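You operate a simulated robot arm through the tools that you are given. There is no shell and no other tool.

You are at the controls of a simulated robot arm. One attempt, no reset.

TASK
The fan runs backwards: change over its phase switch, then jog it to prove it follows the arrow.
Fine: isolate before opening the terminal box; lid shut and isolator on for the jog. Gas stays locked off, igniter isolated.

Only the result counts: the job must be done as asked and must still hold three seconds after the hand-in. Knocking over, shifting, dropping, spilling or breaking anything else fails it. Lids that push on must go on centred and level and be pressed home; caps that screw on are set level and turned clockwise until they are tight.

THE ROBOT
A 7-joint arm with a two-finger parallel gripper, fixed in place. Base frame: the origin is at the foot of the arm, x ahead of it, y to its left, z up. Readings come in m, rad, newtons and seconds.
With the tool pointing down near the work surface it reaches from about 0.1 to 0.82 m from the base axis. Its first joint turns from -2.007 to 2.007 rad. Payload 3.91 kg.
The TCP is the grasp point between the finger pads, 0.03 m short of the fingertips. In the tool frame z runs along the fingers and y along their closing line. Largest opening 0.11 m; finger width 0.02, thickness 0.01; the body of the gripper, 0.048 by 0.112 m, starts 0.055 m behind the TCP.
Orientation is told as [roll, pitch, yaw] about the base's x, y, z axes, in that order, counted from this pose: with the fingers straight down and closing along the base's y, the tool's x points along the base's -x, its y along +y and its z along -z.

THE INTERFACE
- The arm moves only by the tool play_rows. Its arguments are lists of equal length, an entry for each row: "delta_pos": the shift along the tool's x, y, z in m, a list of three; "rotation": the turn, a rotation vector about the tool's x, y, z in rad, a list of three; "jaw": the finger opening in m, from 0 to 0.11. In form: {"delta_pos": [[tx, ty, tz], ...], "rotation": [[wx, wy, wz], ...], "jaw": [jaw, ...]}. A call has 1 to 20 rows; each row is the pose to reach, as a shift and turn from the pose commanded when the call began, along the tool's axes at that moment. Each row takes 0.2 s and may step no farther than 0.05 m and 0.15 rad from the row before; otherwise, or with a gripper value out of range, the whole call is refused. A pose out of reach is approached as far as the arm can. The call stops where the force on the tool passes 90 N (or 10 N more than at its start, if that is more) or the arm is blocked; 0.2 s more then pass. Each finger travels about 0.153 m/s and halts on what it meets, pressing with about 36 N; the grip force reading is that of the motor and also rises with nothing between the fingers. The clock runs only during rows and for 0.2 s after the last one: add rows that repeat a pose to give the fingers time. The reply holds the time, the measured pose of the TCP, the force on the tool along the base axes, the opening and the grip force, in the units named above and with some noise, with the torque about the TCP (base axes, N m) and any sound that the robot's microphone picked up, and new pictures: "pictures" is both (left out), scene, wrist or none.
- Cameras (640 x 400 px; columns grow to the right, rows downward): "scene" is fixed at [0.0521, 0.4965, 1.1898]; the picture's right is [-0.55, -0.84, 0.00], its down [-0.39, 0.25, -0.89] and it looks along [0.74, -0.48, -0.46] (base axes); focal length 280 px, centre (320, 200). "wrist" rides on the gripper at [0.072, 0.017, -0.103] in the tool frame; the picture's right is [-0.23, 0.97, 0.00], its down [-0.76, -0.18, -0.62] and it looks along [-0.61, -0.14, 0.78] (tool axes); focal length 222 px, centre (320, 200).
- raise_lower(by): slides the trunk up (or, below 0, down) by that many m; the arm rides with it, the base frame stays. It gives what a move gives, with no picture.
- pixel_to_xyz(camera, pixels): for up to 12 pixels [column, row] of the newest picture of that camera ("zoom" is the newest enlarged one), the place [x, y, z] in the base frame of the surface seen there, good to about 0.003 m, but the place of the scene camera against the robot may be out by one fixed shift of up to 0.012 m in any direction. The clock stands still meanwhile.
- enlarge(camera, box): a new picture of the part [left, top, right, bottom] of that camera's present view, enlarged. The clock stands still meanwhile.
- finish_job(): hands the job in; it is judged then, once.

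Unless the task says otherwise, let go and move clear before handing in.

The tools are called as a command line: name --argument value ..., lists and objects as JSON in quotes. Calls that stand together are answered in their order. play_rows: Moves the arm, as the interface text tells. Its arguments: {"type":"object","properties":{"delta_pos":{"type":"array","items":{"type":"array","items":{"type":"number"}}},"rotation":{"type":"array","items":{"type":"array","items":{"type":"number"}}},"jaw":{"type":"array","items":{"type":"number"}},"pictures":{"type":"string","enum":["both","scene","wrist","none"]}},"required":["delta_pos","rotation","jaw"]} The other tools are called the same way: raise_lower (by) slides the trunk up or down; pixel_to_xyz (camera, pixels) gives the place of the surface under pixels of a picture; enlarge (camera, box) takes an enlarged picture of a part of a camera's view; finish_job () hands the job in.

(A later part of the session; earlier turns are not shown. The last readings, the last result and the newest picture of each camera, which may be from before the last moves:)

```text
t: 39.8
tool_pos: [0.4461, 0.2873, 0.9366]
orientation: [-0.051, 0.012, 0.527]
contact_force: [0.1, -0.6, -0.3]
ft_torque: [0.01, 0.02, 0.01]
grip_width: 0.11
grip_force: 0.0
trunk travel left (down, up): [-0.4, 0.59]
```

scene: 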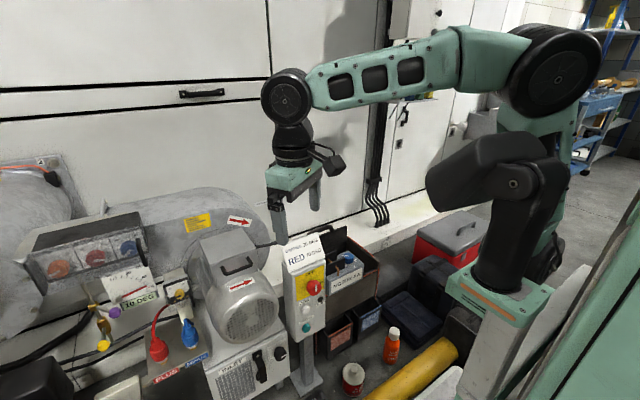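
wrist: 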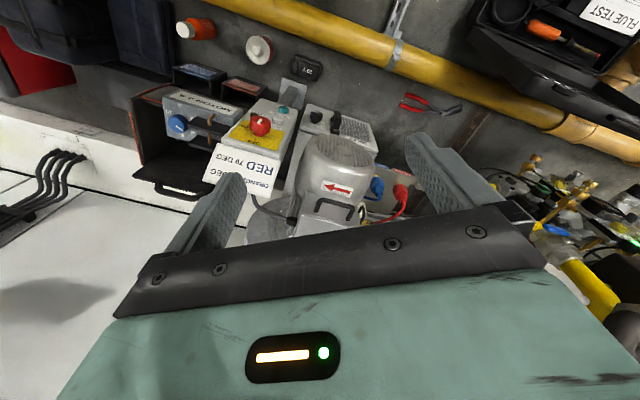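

Reachable again, so the wrist twist had been at its limit. I'll enlarge the box and handle, now at (335,205).

enlarge --camera "wrist" --box '[260, 120, 420, 230]'

enlarge --camera "scene" --box '[195, 225, 270, 285]'

```text
3.64 times, centred on (340, 175) of wrist
```

zoom: 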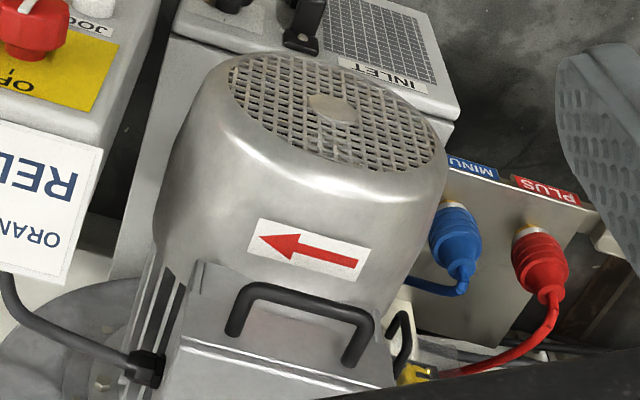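

```text
6.67 times, centred on (232, 255) of scene
```

zoom: 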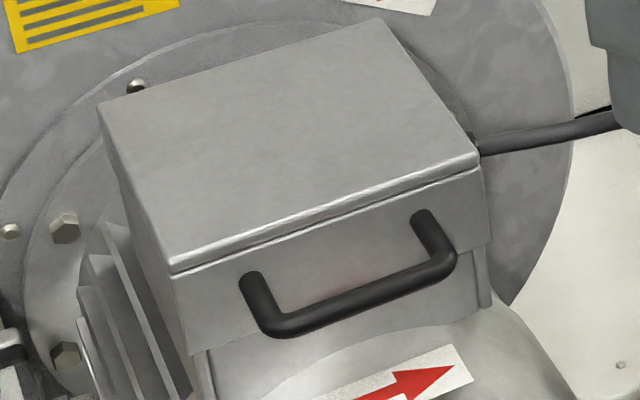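

The handle bar is on the front skirt of what looks like a lid. I'll measure the bar, the lid edges and the motor surface underneath with the wrist camera.

enlarge --camera "wrist" --box '[290, 170, 380, 230]'

pixel_to_xyz --camera "wrist" --pixels '[[321, 201], [336, 202], [350, 206], [317, 210], [350, 218], [301, 214], [321, 222], [334, 189], [320, 195], [330, 212], [310, 206], [300, 225]]'

```text
6.67 times, centred on (335, 200) of wrist
```

zoom: 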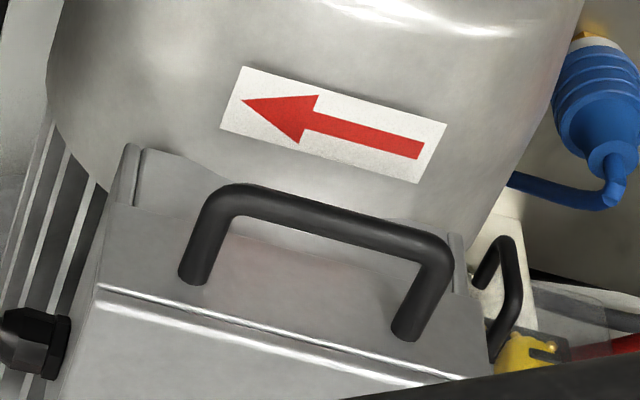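

```text
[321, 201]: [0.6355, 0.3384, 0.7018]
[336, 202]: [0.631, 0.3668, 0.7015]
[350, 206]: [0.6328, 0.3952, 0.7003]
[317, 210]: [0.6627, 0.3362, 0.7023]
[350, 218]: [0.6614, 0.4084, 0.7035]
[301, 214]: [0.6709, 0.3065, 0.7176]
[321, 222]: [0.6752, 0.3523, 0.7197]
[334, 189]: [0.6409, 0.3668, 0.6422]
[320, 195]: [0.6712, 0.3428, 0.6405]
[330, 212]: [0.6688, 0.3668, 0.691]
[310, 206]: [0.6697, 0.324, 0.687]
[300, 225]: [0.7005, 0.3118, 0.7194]
```

The bar runs along y from about 0.33 to 0.405 at x≈0.635, z≈0.695, about 35 mm in front of the skirt. I'll grip it with a forward-pointing tool and vertical jaws, starting by pitching forward here.

play_rows --delta_pos '[[0, 0, 0], [0, 0, 0], [0, 0, 0], [0, 0, 0], [0, 0, 0], [0, 0, 0], [0, 0, 0], [0, 0, 0], [0, 0, 0], [0, 0, 0], [0, 0, 0]]' --rotation '[[0, -0.143, 0], [0, -0.286, 0], [0, -0.429, 0], [0, -0.571, 0], [0, -0.714, 0], [0, -0.857, 0], [0, -1.0, 0], [0, -1.143, 0], [0, -1.286, 0], [0, -1.43, 0], [0, -1.571, 0]]' --jaw '[0.05, 0.05, 0.05, 0.05, 0.05, 0.05, 0.05, 0.05, 0.05, 0.05, 0.05]'

pixel_to_xyz --camera "scene" --pixels '[[202, 243], [239, 231], [211, 264], [254, 249], [208, 280], [232, 250]]'

```text
t: 42.2
tool_pos: [0.4642, 0.2776, 0.9458]
orientation: [-0.375, -1.549, 0.874]
contact_force: [-0.1, 0.2, 0.9]
ft_torque: [0.01, 0.06, 0.0]
grip_width: 0.0503
grip_force: 0.0
trunk travel left (down, up): [-0.4, 0.59]
```

scene: 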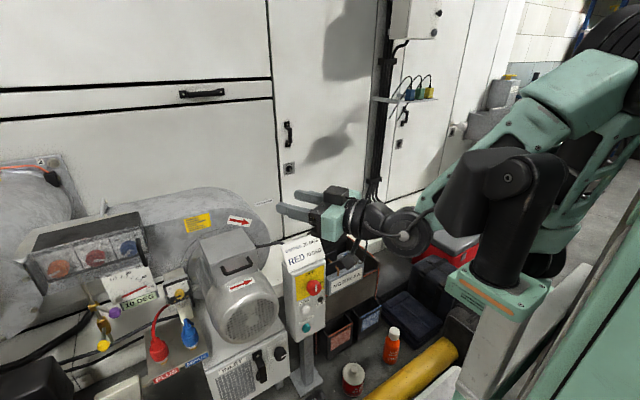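
wrist: 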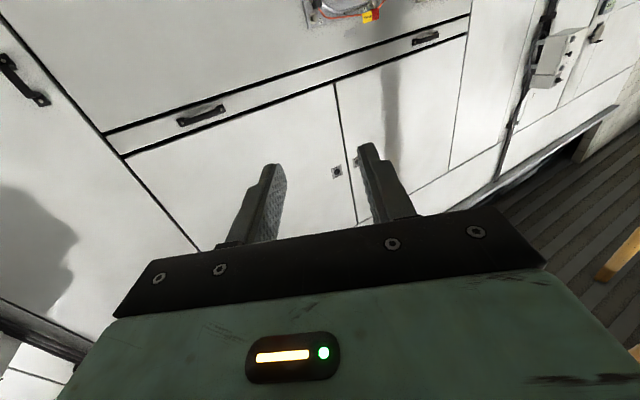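

```text
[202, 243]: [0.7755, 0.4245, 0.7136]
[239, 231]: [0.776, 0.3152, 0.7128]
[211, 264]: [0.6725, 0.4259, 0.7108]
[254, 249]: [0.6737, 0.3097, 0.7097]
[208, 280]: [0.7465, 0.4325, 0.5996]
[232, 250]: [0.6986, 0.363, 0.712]
```

Pitched forward, and all reachable. Next I'll roll −90° so the jaws close vertically, and check where the motor cowl front sits before descending.

play_rows --delta_pos '[[0, 0, 0], [0, 0, 0], [0, 0, 0], [0, 0, 0], [0, 0, 0], [0, 0, 0], [0, 0, 0], [0, 0, 0], [0, 0, 0], [0, 0, 0], [0, 0, 0]]' --rotation '[[0, 0, -0.143], [0, 0, -0.286], [0, 0, -0.429], [0, 0, -0.571], [0, 0, -0.714], [0, 0, -0.857], [0, 0, -1.0], [0, 0, -1.143], [0, 0, -1.286], [0, 0, -1.43], [0, 0, -1.571]]' --jaw '[0.05, 0.05, 0.05, 0.05, 0.05, 0.05, 0.05, 0.05, 0.05, 0.05, 0.05]' --pictures "wrist"

pixel_to_xyz --camera "scene" --pixels '[[250, 318], [242, 294], [230, 297], [256, 285], [210, 305], [258, 362], [180, 300], [215, 340]]'

```text
t: 44.6
tool_pos: [0.4659, 0.2763, 0.9386]
orientation: [-1.545, 0.022, 2.065]
contact_force: [0.4, 0.2, 0.3]
ft_torque: [-0.02, -0.04, -0.01]
grip_width: 0.0502
grip_force: 0.0
trunk travel left (down, up): [-0.4, 0.59]
```

wrist: 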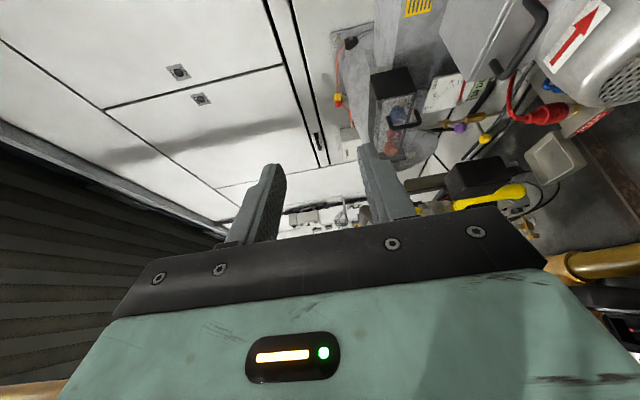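

```text
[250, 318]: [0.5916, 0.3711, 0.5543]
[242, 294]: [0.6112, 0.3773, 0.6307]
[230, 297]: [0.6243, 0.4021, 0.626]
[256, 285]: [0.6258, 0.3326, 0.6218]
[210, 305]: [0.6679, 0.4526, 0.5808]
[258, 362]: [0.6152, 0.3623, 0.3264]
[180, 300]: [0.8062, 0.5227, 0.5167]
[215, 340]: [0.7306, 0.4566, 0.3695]
```

The cowl front is at x≈0.59, so I'll tilt the tool about 23° down to keep the gripper body clear, and then lower the trunk 0.25 m.

play_rows --delta_pos '[[0, 0, 0], [0, 0, 0], [0, 0, 0], [0, 0, 0]]' --rotation '[[-0.133, 0, 0], [-0.267, 0, 0], [-0.4, 0, 0], [-0.4, 0, 0]]' --jaw '[0.05, 0.05, 0.05, 0.05]' --pictures "none"

raise_lower --by -0.25

play_rows --delta_pos '[[0, 0, 0]]' --rotation '[[0, 0, 0]]' --jaw '[0.05]'

```text
t: 45.6
tool_pos: [0.4519, 0.2863, 0.9373]
orientation: [-1.158, 0.051, 2.086]
contact_force: [-0.5, -0.3, 0.1]
ft_torque: [-0.03, 0.01, 0.01]
grip_width: 0.0499
grip_force: 0.1
trunk travel left (down, up): [-0.4, 0.59]
```

```text
t: 48.2
tool_pos: [0.4518, 0.2856, 0.6875]
orientation: [-1.158, 0.05, 2.086]
contact_force: [-0.1, -0.5, -0.2]
ft_torque: [-0.03, -0.01, 0.02]
grip_width: 0.05
grip_force: 0.1
trunk travel left (down, up): [-0.15, 0.84]
```

```text
t: 48.6
tool_pos: [0.4516, 0.2843, 0.6888]
orientation: [-1.157, 0.05, 2.087]
contact_force: [0.8, 0.5, -0.8]
ft_torque: [-0.01, 0.01, 0.03]
grip_width: 0.0499
grip_force: 0.0
trunk travel left (down, up): [-0.15, 0.84]
```

scene: 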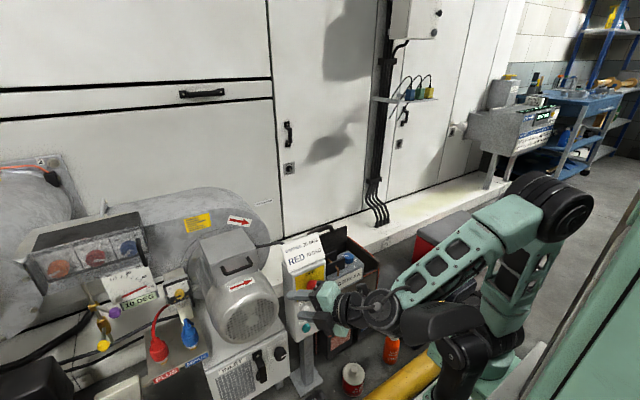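
wrist: 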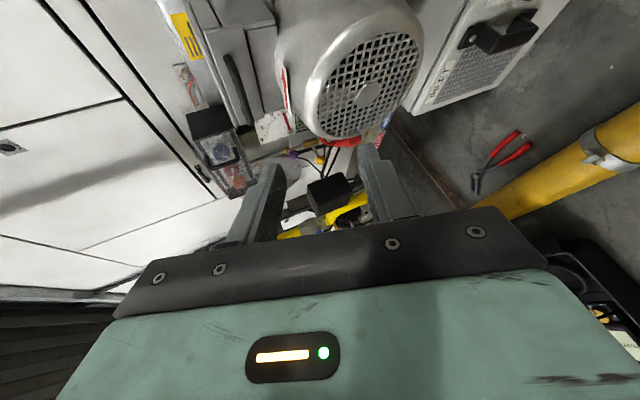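

The tool is tilted and reachable. I'll move to a pre-grasp about 0.1 m back from the handle along the tool axis.

play_rows --delta_pos '[[0.008, -0.035, 0.005], [0.0211, -0.075, 0.015], [0.0211, -0.0843, 0.04], [0.0211, -0.0843, 0.0749], [0.0211, -0.0843, 0.0749]]' --rotation '[[0, 0, 0], [0, 0, 0], [0, 0, 0], [0, 0, 0], [0, 0, 0]]' --jaw '[0.05, 0.05, 0.05, 0.05, 0.05]'

```text
t: 49.8
tool_pos: [0.5451, 0.3216, 0.7342]
orientation: [-1.159, 0.05, 2.097]
contact_force: [-0.1, -0.1, -0.4]
ft_torque: [-0.02, 0.03, 0.01]
grip_width: 0.0502
grip_force: 0.0
trunk travel left (down, up): [-0.15, 0.84]
```

scene: 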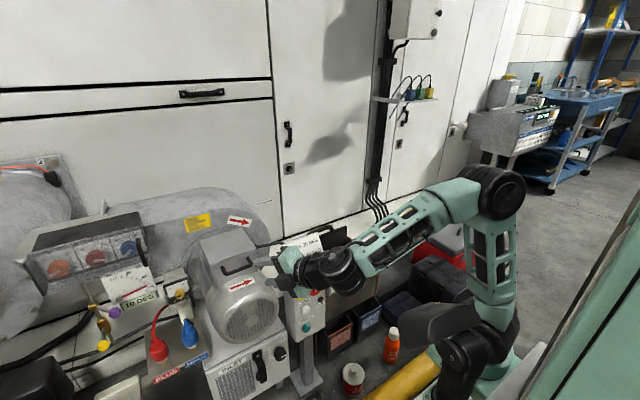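
wrist: 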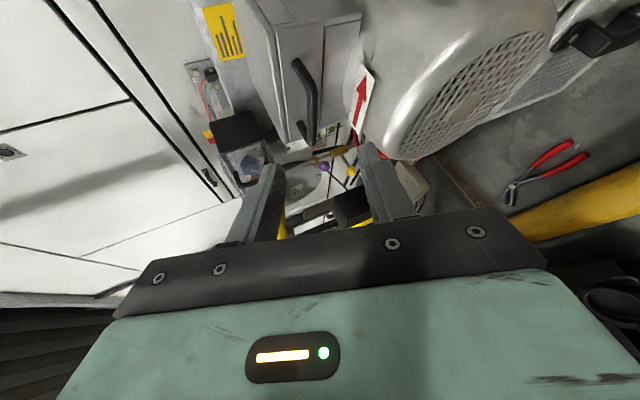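

The handle bar appears at (303,60)–(318,120) in the wrist view. I'll re-measure it from here, and also look at the lid's side and hinge.

enlarge --camera "wrist" --box '[230, 0, 390, 160]'

pixel_to_xyz --camera "wrist" --pixels '[[298, 66], [307, 80], [314, 100], [316, 120], [311, 90], [318, 105], [290, 30], [270, 20], [365, 95], [340, 60]]'

```text
2.50 times, centred on (310, 80) of wrist
```

zoom: 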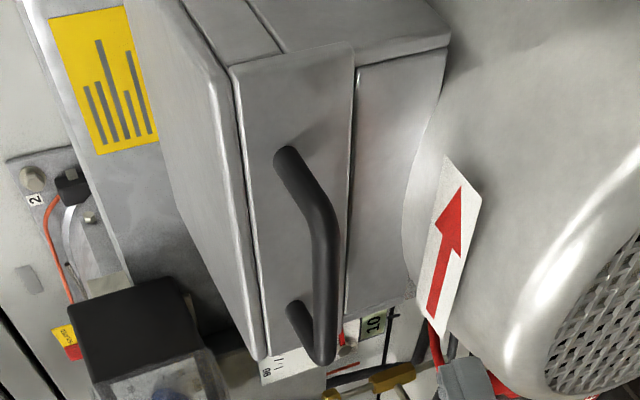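

```text
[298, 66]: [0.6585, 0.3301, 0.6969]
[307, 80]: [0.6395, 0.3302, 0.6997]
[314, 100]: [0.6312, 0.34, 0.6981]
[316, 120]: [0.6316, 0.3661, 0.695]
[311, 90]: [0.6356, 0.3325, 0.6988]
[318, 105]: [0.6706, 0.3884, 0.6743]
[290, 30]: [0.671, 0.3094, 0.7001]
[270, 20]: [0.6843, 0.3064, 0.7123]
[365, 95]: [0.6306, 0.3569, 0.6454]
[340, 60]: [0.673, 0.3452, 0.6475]
```

From here the lid is clearly an L-shaped piece (top plate plus front skirt) hinged at the rear, and the bar centre is about (0.637, 0.366, 0.694). I'll approach with a 40 mm opening.

play_rows --delta_pos '[[0.003, -0.003, 0.03], [0.0068, -0.0031, 0.06], [0.0068, -0.0031, 0.08], [0.0068, -0.0031, 0.08]]' --rotation '[[0, 0, 0], [0, 0, 0], [0, 0, 0], [0, 0, 0]]' --jaw '[0.04, 0.04, 0.04, 0.04]'

```text
t: 50.8
tool_pos: [0.6138, 0.3534, 0.7074]
orientation: [-1.158, 0.05, 2.096]
contact_force: [0.6, 0.0, -0.1]
ft_torque: [-0.01, -0.04, -0.01]
grip_width: 0.04
grip_force: 0.1
trunk travel left (down, up): [-0.15, 0.84]
```

scene: 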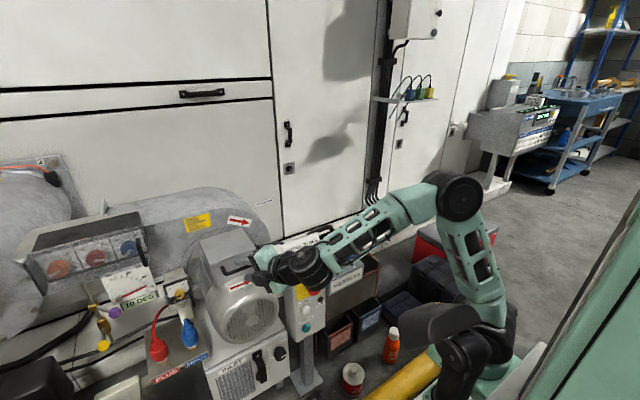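
wrist: 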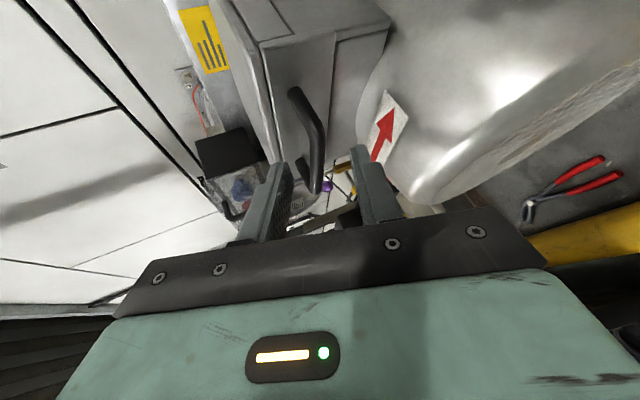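

The bar is between the fingers. I'll advance the last 22 mm and close.

play_rows --delta_pos '[[0, -0.002, 0.012], [0, -0.002, 0.022], [0, -0.002, 0.022], [0, -0.002, 0.022], [0, -0.002, 0.022]]' --rotation '[[0, 0, 0], [0, 0, 0], [0, 0, 0], [0, 0, 0], [0, 0, 0]]' --jaw '[0.04, 0.04, 0.02, 0.0, 0.0]'

```text
t: 52.0
tool_pos: [0.6325, 0.3619, 0.701]
orientation: [-1.158, 0.049, 2.094]
contact_force: [1.0, 2.7, -1.1]
ft_torque: [1.16, 0.02, -0.48]
grip_width: 0.015
grip_force: 45.0
trunk travel left (down, up): [-0.15, 0.84]
```

scene: 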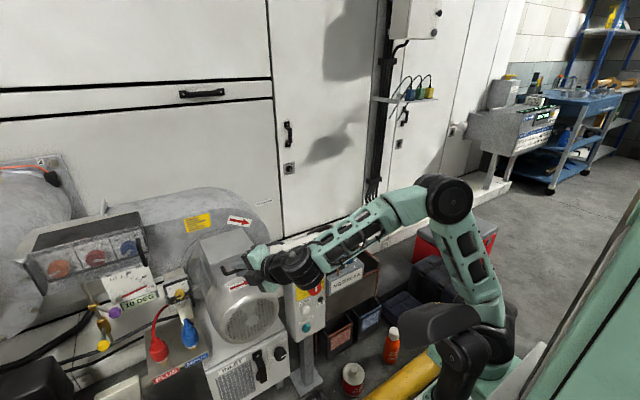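
wrist: 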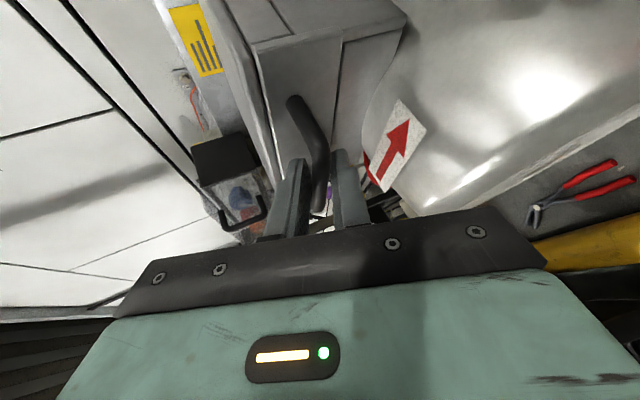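

The bar is gripped (15 mm). I'll lift along the expected rear-hinge arc, the first ~20°, watching the forces.

play_rows --delta_pos '[[0.0003, -0.012, -0.0056], [0.0011, -0.0239, -0.0109], [0.0025, -0.0366, -0.0148], [0.0044, -0.049, -0.0181], [0.0044, -0.049, -0.0181]]' --rotation '[[0, 0, 0], [0, 0, 0], [0, 0, 0], [0, 0, 0], [0, 0, 0]]' --jaw '[0.0, 0.0, 0.0, 0.0, 0.0]'

```text
t: 53.2
tool_pos: [0.6372, 0.3628, 0.7499]
orientation: [-1.155, 0.051, 2.095]
contact_force: [32.0, 19.7, -10.2]
ft_torque: [1.17, -0.01, -0.45]
grip_width: 0.0153
grip_force: 44.6
trunk travel left (down, up): [-0.15, 0.84]
```

scene: 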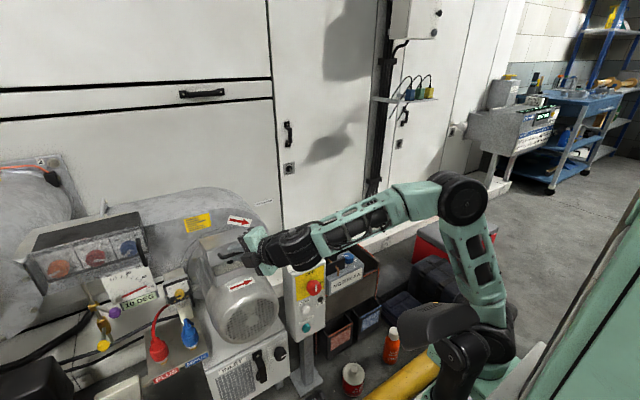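
wrist: 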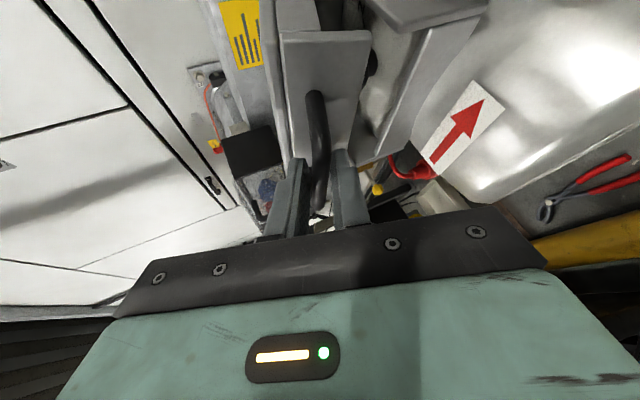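

The lid lifts on a rear hinge. The force pulls the tool forward (about 38 N along its axis), so the true arc lies a little more towards +x. I'll continue with that correction to ~40°.

play_rows --delta_pos '[[0.005, -0.003, 0.008], [0.0095, -0.0155, 0.008], [0.0125, -0.0281, 0.0075], [0.0165, -0.042, 0.0105], [0.021, -0.054, 0.0148], [0.021, -0.054, 0.0148]]' --rotation '[[0, 0, 0], [0, 0, 0], [0, 0, 0], [0, 0, 0], [0, 0, 0], [0, 0, 0]]' --jaw '[0.0, 0.0, 0.0, 0.0, 0.0, 0.0]'

```text
t: 54.6
tool_pos: [0.6692, 0.3658, 0.8032]
orientation: [-1.166, 0.049, 2.104]
contact_force: [-53.3, -14.9, 28.1]
ft_torque: [0.57, 1.68, -0.98]
grip_width: 0.0152
grip_force: 45.0
trunk travel left (down, up): [-0.15, 0.84]
```

scene: 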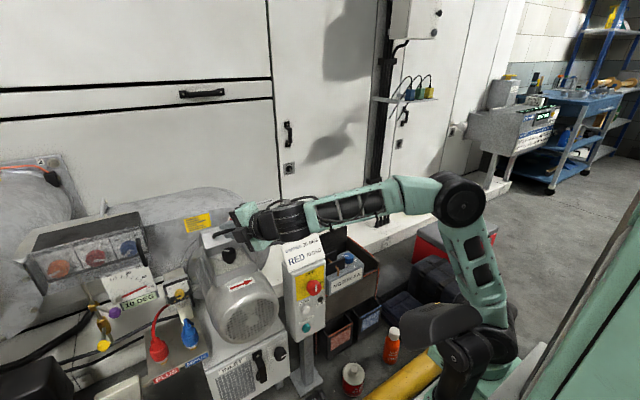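
wrist: 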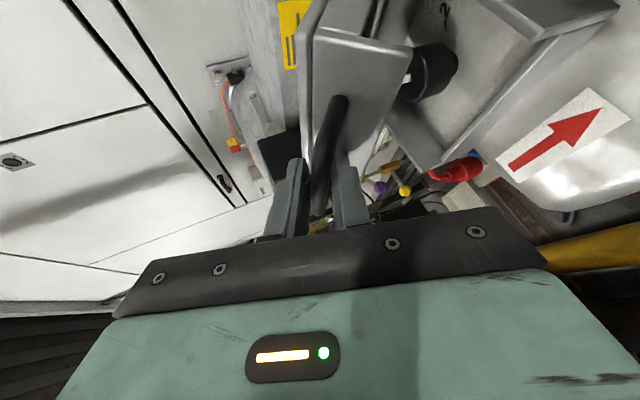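

The lid is at about 45°, and I can see a black switch drum inside at (430,75). The force now pushes back, so I've overshot by a few mm. I'll continue on a re-fitted arc (hinge ≈ (0.78, 0.714)).

play_rows --delta_pos '[[0.001, -0.012, -0.007], [0.0059, -0.0296, -0.0047], [0.0095, -0.037, -0.0015], [0.0137, -0.0442, 0.0026], [0.0137, -0.0442, 0.0026]]' --rotation '[[0, 0, 0], [0, 0, 0], [0, 0, 0], [0, 0, 0], [0, 0, 0]]' --jaw '[0.0, 0.0, 0.0, 0.0, 0.0]'

```text
t: 55.8
tool_pos: [0.7004, 0.3658, 0.8345]
orientation: [-1.156, 0.054, 2.095]
contact_force: [4.5, 25.3, -6.9]
ft_torque: [1.27, -0.01, -0.25]
grip_width: 0.0151
grip_force: 44.8
trunk travel left (down, up): [-0.15, 0.84]
```

scene: 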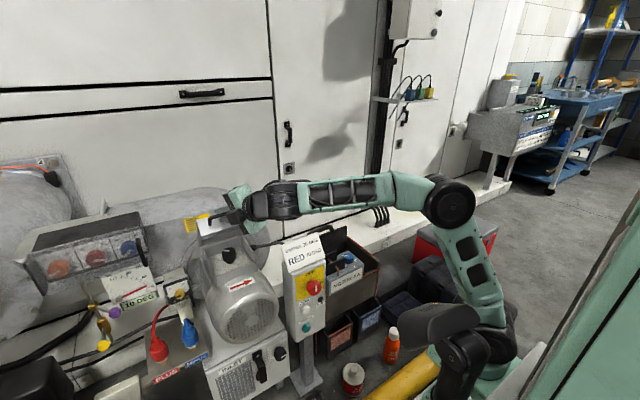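
wrist: 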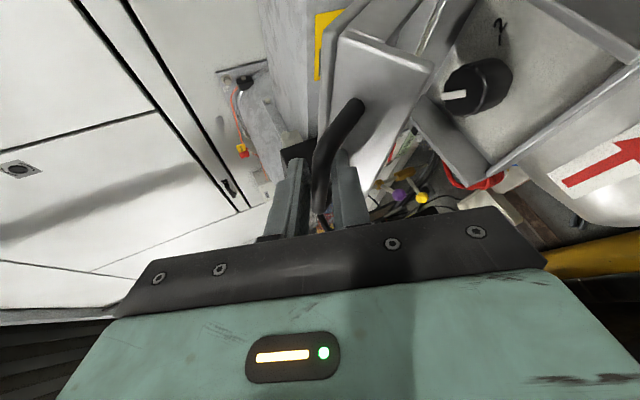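

The model fits well now (small x force). I'll continue to ~85°, with a slight +y correction for the 25 N side force.

play_rows --delta_pos '[[0.0023, -0.008, 0.0055], [0.0069, -0.0158, 0.0117], [0.012, -0.022, 0.0175], [0.017, -0.0289, 0.0242], [0.0215, -0.0335, 0.03], [0.0261, -0.0384, 0.0366], [0.0261, -0.0384, 0.0366]]' --rotation '[[0, 0, 0], [0, 0, 0], [0, 0, 0], [0, 0, 0], [0, 0, 0], [0, 0, 0], [0, 0, 0]]' --jaw '[0.0, 0.0, 0.0, 0.0, 0.0, 0.0, 0.0]'

```text
t: 57.4
tool_pos: [0.7541, 0.3652, 0.8601]
orientation: [-1.162, 0.053, 2.092]
contact_force: [-0.4, -7.1, 2.0]
ft_torque: [1.01, -0.02, -0.6]
grip_width: 0.0148
grip_force: 44.6
trunk travel left (down, up): [-0.15, 0.84]
```

scene: 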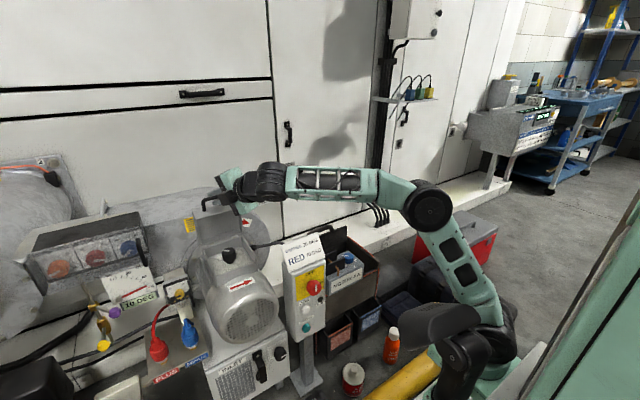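
wrist: 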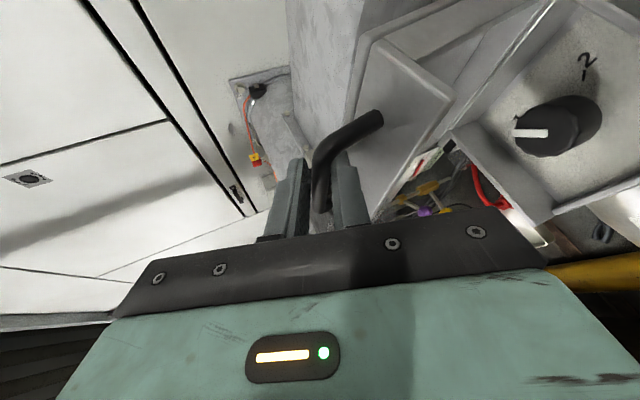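

Forces are near zero and the arc is right. I'll take it past vertical to ~105° so that it stays open.

play_rows --delta_pos '[[0.0046, -0.0039, 0.0068], [0.0091, -0.0078, 0.0135], [0.0143, -0.0113, 0.0218], [0.0195, -0.0141, 0.0303], [0.0235, -0.0158, 0.037], [0.0271, -0.0172, 0.0435], [0.0271, -0.0172, 0.0435]]' --rotation '[[0, 0, 0], [0, 0, 0], [0, 0, 0], [0, 0, 0], [0, 0, 0], [0, 0, 0], [0, 0, 0]]' --jaw '[0.0, 0.0, 0.0, 0.0, 0.0, 0.0, 0.0]'

```text
t: 59.0
tool_pos: [0.8076, 0.3659, 0.8645]
orientation: [-1.168, 0.049, 2.095]
contact_force: [3.8, -8.9, 29.7]
ft_torque: [1.34, -0.14, -0.01]
grip_width: 0.015
grip_force: 45.4
trunk travel left (down, up): [-0.15, 0.84]
```

scene: 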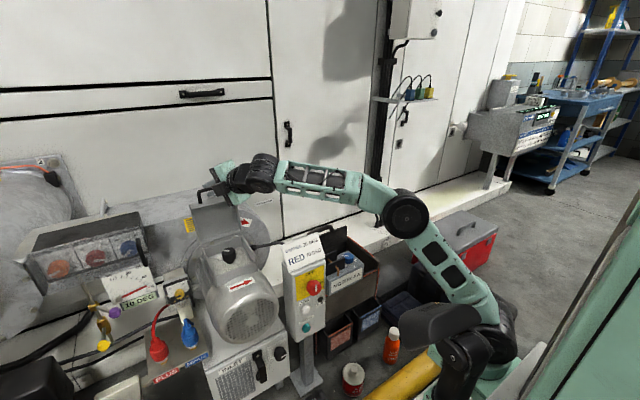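
wrist: 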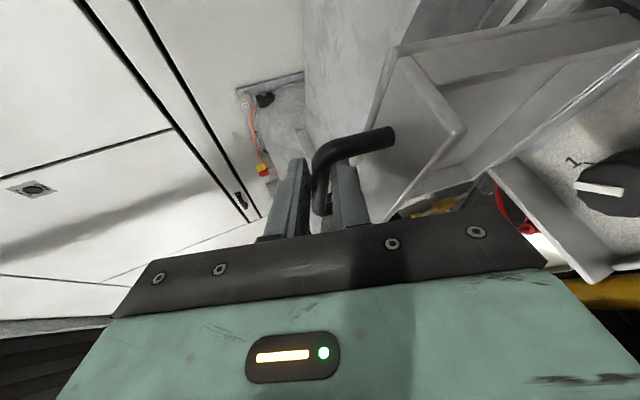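

The lid looks past vertical. I'll check it in the scene view before letting go.

enlarge --camera "scene" --box '[170, 160, 290, 280]'

```text
3.33 times, centred on (230, 220) of scene
```

zoom: 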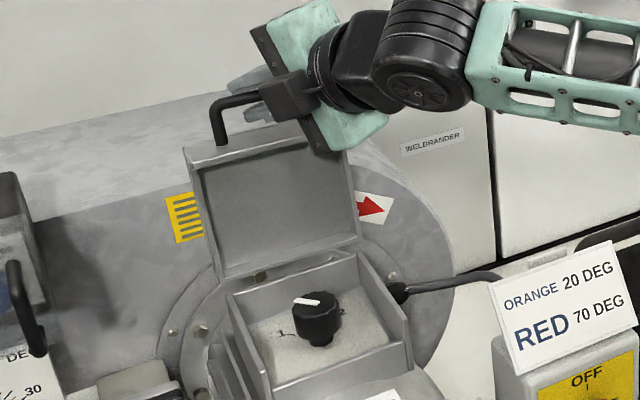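

Inside is a rotary phase switch with its pointer at 1; it needs to go to 2. I'll ease the lid a bit further back, then open the jaws slightly and withdraw along the tool axis.

play_rows --delta_pos '[[0.004, -0.0035, 0.0056], [0.0076, -0.0067, 0.0112], [0.0076, -0.0067, 0.0112]]' --rotation '[[0, 0, 0], [0, 0, 0], [0, 0, 0]]' --jaw '[0.0, 0.0, 0.0]'

```text
t: 59.8
tool_pos: [0.8227, 0.3653, 0.8629]
orientation: [-1.16, 0.051, 2.096]
contact_force: [3.3, -10.5, 19.9]
ft_torque: [1.12, 0.02, -0.46]
grip_width: 0.0149
grip_force: 45.4
trunk travel left (down, up): [-0.15, 0.84]
```

scene: 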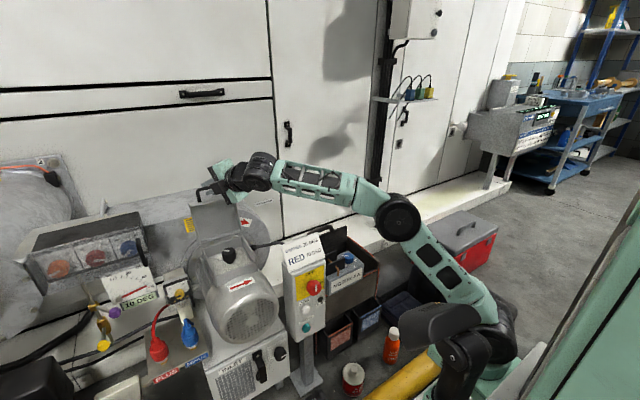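
wrist: 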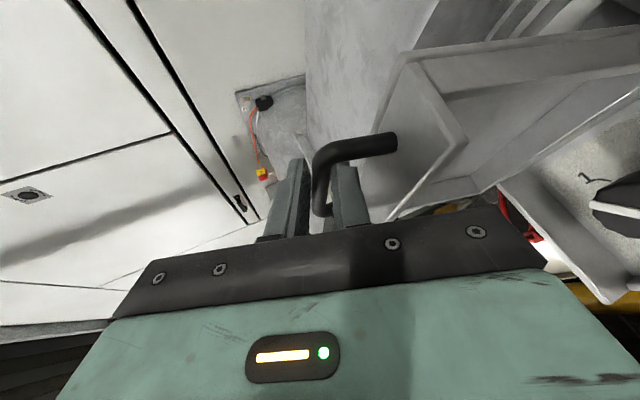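

Release with a small opening and withdraw backward.

play_rows --delta_pos '[[0, 0, 0], [0, 0, 0], [0, 0, -0.02], [0, 0, -0.05], [0, 0, -0.08], [0, 0, -0.11], [0, 0, -0.14]]' --rotation '[[0, 0, 0], [0, 0, 0], [0, 0, 0], [0, 0, 0], [0, 0, 0], [0, 0, 0], [0, 0, 0]]' --jaw '[0.03, 0.03, 0.03, 0.03, 0.03, 0.03, 0.03]'

enlarge --camera "scene" --box '[170, 160, 290, 280]'

```text
t: 61.4
tool_pos: [0.7095, 0.3055, 0.9168]
orientation: [-1.157, 0.051, 2.095]
contact_force: [-0.6, 0.2, 0.3]
ft_torque: [-0.04, 0.01, 0.05]
grip_width: 0.0301
grip_force: 0.1
trunk travel left (down, up): [-0.15, 0.84]
```

scene: 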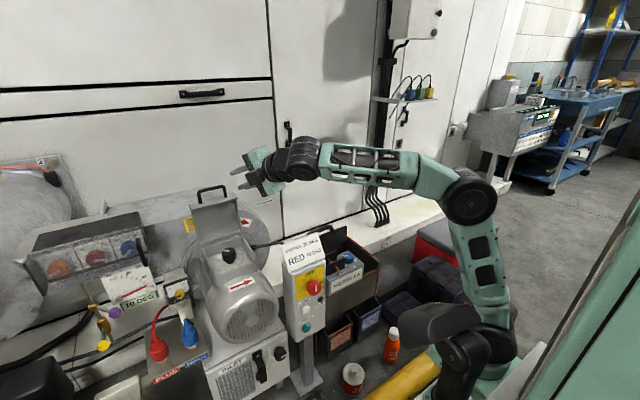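
wrist: 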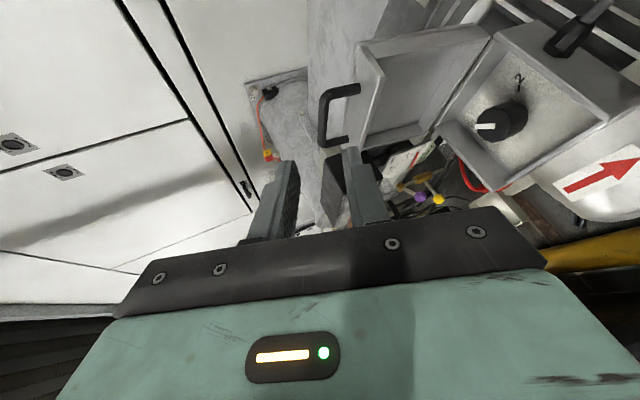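

```text
3.33 times, centred on (230, 220) of scene
```

zoom: 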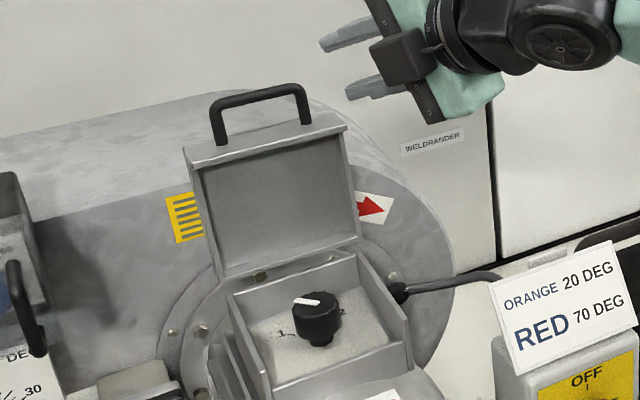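

The lid stays open and the gripper is clear. I'll zoom in on the switch and measure it.

enlarge --camera "wrist" --box '[440, 50, 600, 190]'

pixel_to_xyz --camera "zoom" --pixels '[[320, 200], [280, 210], [360, 190], [300, 240]]'

enlarge --camera "scene" --box '[205, 230, 255, 280]'

pixel_to_xyz --camera "scene" --pixels '[[229, 252], [227, 250], [229, 258], [226, 266], [240, 262], [217, 268], [246, 260], [243, 239], [213, 248], [221, 281]]'

```text
2.86 times, centred on (520, 120) of wrist
```

zoom: 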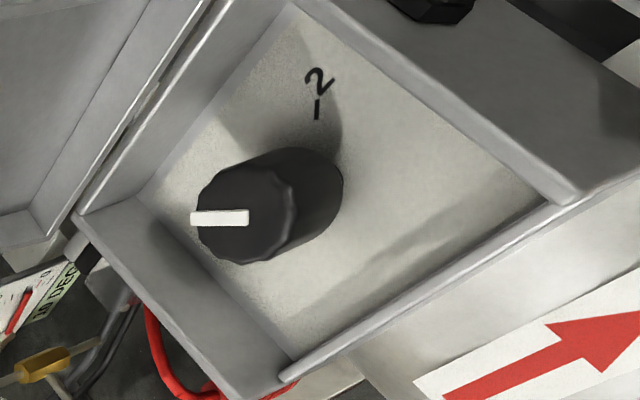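

```text
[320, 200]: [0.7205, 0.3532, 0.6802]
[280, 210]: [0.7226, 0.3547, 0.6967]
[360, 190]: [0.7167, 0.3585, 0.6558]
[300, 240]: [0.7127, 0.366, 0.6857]
```

```text
8.00 times, centred on (230, 255) of scene
```

zoom: 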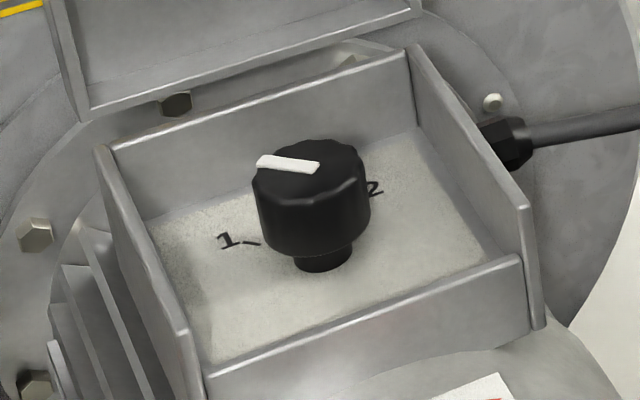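

```text
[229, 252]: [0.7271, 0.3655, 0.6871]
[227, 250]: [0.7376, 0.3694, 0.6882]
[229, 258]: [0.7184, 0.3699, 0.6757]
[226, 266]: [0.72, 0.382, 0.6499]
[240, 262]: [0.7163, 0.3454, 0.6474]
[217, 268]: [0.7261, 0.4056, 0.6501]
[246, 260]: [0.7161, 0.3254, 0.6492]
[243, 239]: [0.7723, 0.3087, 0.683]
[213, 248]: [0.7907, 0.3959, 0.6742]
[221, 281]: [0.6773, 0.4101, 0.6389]
```

I'll get the tick marks and pointer direction in base coordinates.

pixel_to_xyz --camera "zoom" --pixels '[[245, 241], [258, 244], [225, 240], [366, 188], [376, 188], [265, 163], [314, 168], [310, 145], [355, 155], [300, 190], [322, 262], [262, 185]]'

enlarge --camera "wrist" --box '[440, 50, 600, 190]'

pixel_to_xyz --camera "zoom" --pixels '[[317, 105], [319, 80], [195, 218], [246, 218], [240, 255], [205, 190], [270, 165], [290, 215], [300, 290], [190, 20], [130, 215], [560, 190]]'

```text
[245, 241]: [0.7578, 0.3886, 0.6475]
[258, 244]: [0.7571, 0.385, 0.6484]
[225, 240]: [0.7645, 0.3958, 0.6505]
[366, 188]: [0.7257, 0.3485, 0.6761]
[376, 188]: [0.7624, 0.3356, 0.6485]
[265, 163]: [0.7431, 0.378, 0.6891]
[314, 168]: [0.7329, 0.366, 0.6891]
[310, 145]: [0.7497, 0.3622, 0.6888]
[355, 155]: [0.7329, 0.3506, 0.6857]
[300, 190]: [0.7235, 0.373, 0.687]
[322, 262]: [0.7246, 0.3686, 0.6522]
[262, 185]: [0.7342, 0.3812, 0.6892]
```

```text
2.86 times, centred on (520, 120) of wrist
```

zoom: 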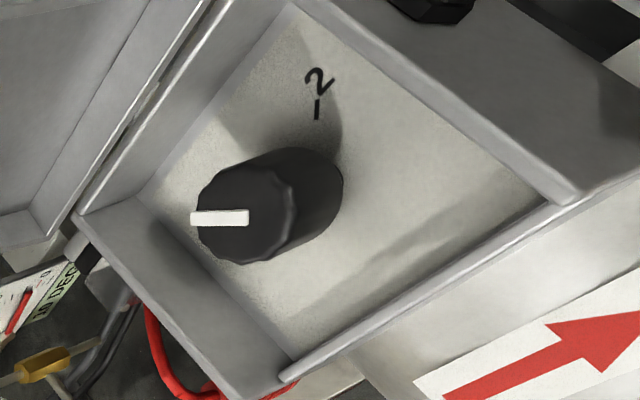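

```text
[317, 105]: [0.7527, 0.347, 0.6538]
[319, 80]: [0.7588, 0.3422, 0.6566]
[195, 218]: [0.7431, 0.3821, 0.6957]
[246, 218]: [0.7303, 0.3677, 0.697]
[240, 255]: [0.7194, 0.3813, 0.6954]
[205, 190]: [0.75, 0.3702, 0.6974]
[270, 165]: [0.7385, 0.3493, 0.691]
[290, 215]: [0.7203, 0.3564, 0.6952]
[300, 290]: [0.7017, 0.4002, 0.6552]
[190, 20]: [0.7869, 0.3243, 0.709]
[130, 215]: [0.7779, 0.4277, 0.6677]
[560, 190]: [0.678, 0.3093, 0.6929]
```

Centre of the switch is about (0.7335, 0.366), top z≈0.696, ~37 mm across. Position 1 is at +45° and 2 at −45°, so it needs a 90° clockwise turn from above. I'll check the clearance to the open lid's skirt.

pixel_to_xyz --camera "wrist" --pixels '[[358, 60], [372, 90], [358, 130], [365, 145], [430, 60], [485, 40], [440, 120], [400, 50], [345, 90], [425, 135], [395, 100], [478, 35]]'

enlarge --camera "wrist" --box '[310, 0, 500, 180]'

```text
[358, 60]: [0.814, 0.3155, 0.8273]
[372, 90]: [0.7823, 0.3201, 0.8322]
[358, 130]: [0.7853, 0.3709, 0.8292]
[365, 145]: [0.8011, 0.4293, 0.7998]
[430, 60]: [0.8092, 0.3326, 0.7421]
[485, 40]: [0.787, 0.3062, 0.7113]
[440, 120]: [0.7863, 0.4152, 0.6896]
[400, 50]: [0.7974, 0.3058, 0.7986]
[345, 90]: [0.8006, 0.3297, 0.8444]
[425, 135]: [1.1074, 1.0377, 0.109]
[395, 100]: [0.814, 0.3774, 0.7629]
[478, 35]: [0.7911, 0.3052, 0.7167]
```

```text
2.22 times, centred on (405, 90) of wrist
```

zoom: 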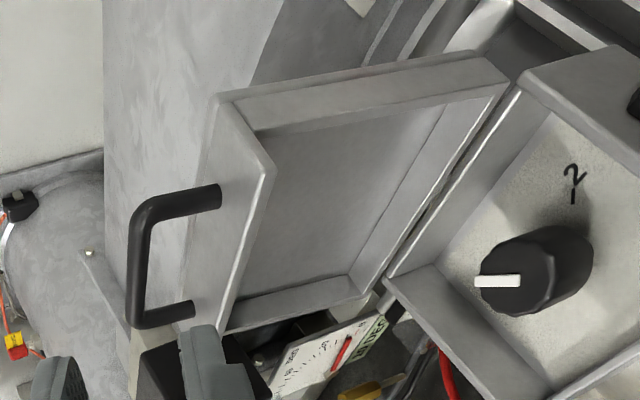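

The open lid's skirt plane is at x≈0.782, so a vertical tool would foul it. I'll use a tool tilted 17° back towards the robot, with the jaw line nearly along x, so that a +90° spin is available. First I'll reorient above the box.

play_rows --delta_pos '[[-0.0082, 0.0012, 0.0021], [-0.0165, 0.0025, 0.0043], [-0.0247, 0.0037, 0.0064], [-0.033, 0.005, 0.0085], [-0.0412, 0.0062, 0.0106], [-0.0495, 0.0075, 0.0128], [-0.0577, 0.0087, 0.0149], [-0.0577, 0.0087, 0.0149]]' --rotation '[[-0.1235, 0.0376, 0.0452], [-0.247, 0.0753, 0.0904], [-0.3705, 0.1129, 0.1356], [-0.494, 0.1506, 0.1807], [-0.6175, 0.1882, 0.2259], [-0.741, 0.2259, 0.2711], [-0.8645, 0.2635, 0.3163], [-0.8645, 0.2635, 0.3163]]' --jaw '[0.05, 0.05, 0.05, 0.05, 0.05, 0.05, 0.05, 0.05]'

```text
t: 63.2
tool_pos: [0.6524, 0.3076, 0.8461]
orientation: [-0.36, 0.027, 1.722]
contact_force: [0.7, -0.7, 0.3]
ft_torque: [-0.01, 0.0, -0.01]
grip_width: 0.0501
grip_force: 0.1
out of reach, approached as far as the arm can: row 4, 5, 6, 7, 8
trunk travel left (down, up): [-0.15, 0.84]
```

scene: 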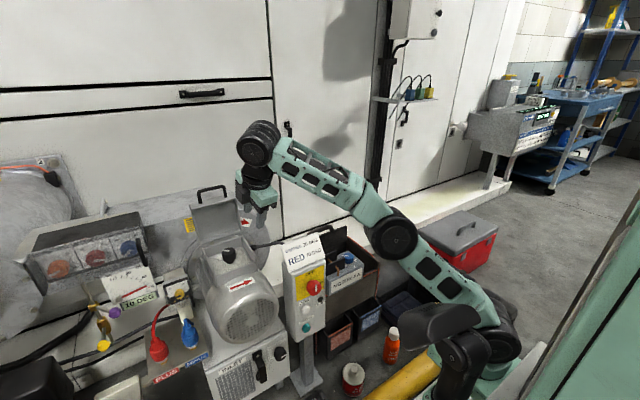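
wrist: 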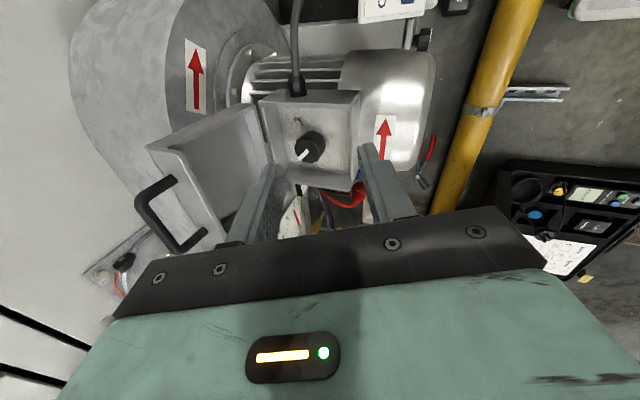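

The arm is stretched because the shoulder is now too low for a downward reach. I'll raise the trunk 0.25 m and then come down.

raise_lower --by 0.25

play_rows --delta_pos '[[0, 0, 0.04], [0, 0, 0.08], [0, 0, 0.12]]' --rotation '[[0, 0, 0], [0, 0, 0], [0, 0, 0]]' --jaw '[0.05, 0.05, 0.05]'

```text
t: 65.8
tool_pos: [0.6529, 0.306, 1.095]
orientation: [-0.359, 0.027, 1.724]
contact_force: [0.5, 0.5, -0.4]
ft_torque: [-0.02, -0.01, -0.01]
grip_width: 0.05
grip_force: 0.1
trunk travel left (down, up): [-0.4, 0.59]
```

```text
t: 66.6
tool_pos: [0.696, 0.3106, 0.9819]
orientation: [-0.36, 0.028, 1.723]
contact_force: [-0.7, 0.2, 0.3]
ft_torque: [-0.01, 0.01, 0.02]
grip_width: 0.05
grip_force: 0.1
trunk travel left (down, up): [-0.4, 0.59]
```

scene: 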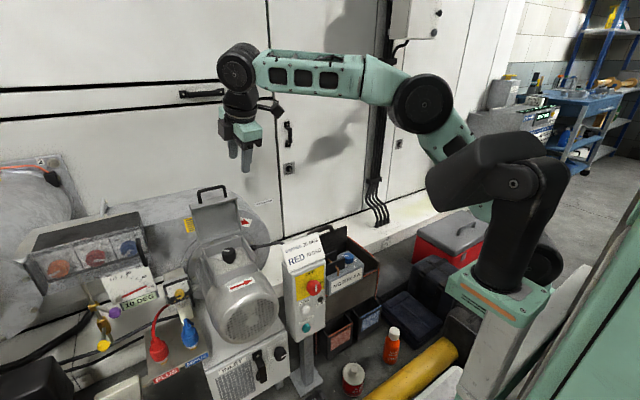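
wrist: 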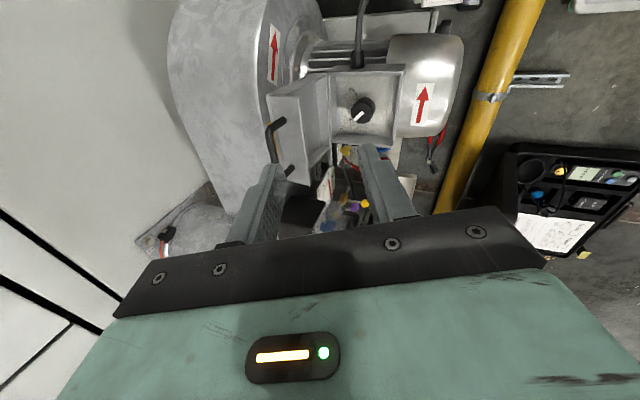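

All reachable. I'll descend to a pre-grasp 0.1 m above the switch, along the tilted tool axis.

play_rows --delta_pos '[[-0.0115, 0.0126, 0.0345], [-0.023, 0.0251, 0.069], [-0.0345, 0.0377, 0.1035], [-0.046, 0.0502, 0.138], [-0.0575, 0.0628, 0.1725], [-0.0575, 0.0628, 0.1725]]' --rotation '[[-0.01, 0, 0], [-0.02, 0, 0], [-0.03, 0, 0], [-0.04, 0, 0], [-0.04, 0, 0], [-0.04, 0, 0]]' --jaw '[0.05, 0.05, 0.05, 0.05, 0.05, 0.05]'

```text
t: 68.0
tool_pos: [0.688, 0.3634, 0.7983]
orientation: [-0.318, 0.026, 1.723]
contact_force: [0.1, 0.2, -0.6]
ft_torque: [-0.02, -0.02, 0.0]
grip_width: 0.0501
grip_force: 0.0
trunk travel left (down, up): [-0.4, 0.59]
```

scene: 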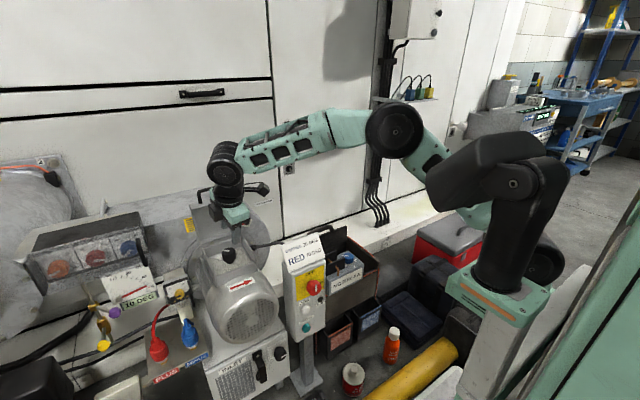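
wrist: 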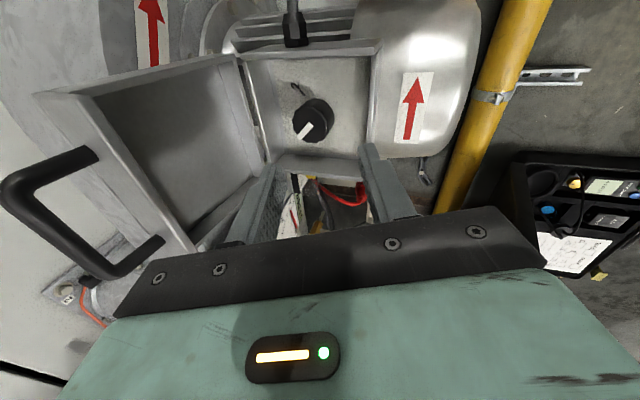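

The switch is clear in view at (312,120). I'll refine its position and also dry-test the +90° spin here before gripping.

enlarge --camera "wrist" --box '[240, 50, 390, 170]'

pixel_to_xyz --camera "wrist" --pixels '[[297, 137], [309, 124], [294, 123], [300, 105], [325, 110], [318, 138], [305, 141], [296, 86], [258, 100], [365, 100], [310, 165], [300, 60]]'

play_rows --delta_pos '[[0, 0, 0], [0, 0, 0], [0, 0, 0], [0, 0, 0], [0, 0, 0], [0, 0, 0], [0, 0, 0], [0, 0, 0], [0, 0, 0], [0, 0, 0], [0, 0, 0], [0, 0, 0]]' --rotation '[[0, 0, 0.135], [0, 0, 0.27], [0, 0, 0.405], [0, 0, 0.54], [0, 0, 0.675], [0, 0, 0.81], [0, 0, 0.945], [0, 0, 1.08], [0, 0, 1.215], [0, 0, 1.35], [0, 0, 1.485], [0, 0, 1.62]]' --jaw '[0.05, 0.05, 0.05, 0.05, 0.05, 0.05, 0.05, 0.05, 0.05, 0.05, 0.05, 0.05]' --pictures "wrist"

```text
3.33 times, centred on (315, 110) of wrist
```

zoom: 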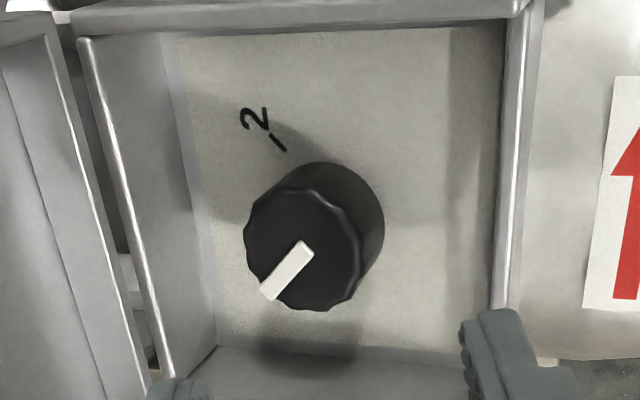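

```text
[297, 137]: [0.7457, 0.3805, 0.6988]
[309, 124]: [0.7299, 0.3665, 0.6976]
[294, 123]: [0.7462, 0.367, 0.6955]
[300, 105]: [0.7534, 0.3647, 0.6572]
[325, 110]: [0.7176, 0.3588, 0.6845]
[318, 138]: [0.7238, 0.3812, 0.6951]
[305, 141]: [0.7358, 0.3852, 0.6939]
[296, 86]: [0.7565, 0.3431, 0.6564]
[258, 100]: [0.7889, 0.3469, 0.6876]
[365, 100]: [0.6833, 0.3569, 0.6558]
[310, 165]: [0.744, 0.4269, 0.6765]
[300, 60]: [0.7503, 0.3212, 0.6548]
```

```text
t: 70.6
tool_pos: [0.6888, 0.3618, 0.7978]
orientation: [-0.012, -0.32, 0.106]
contact_force: [0.7, 0.3, -0.5]
ft_torque: [0.03, -0.01, 0.03]
grip_width: 0.0501
grip_force: 0.1
trunk travel left (down, up): [-0.4, 0.59]
```

wrist: 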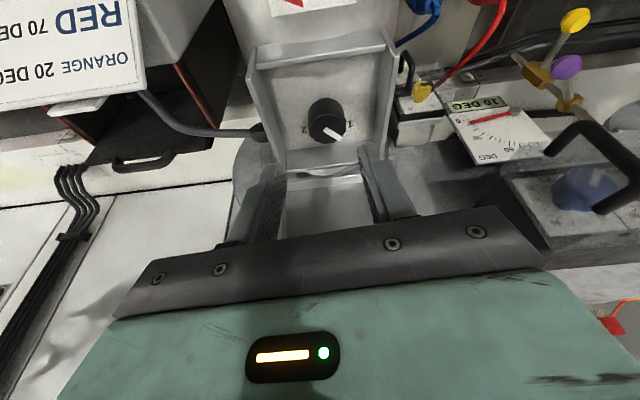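

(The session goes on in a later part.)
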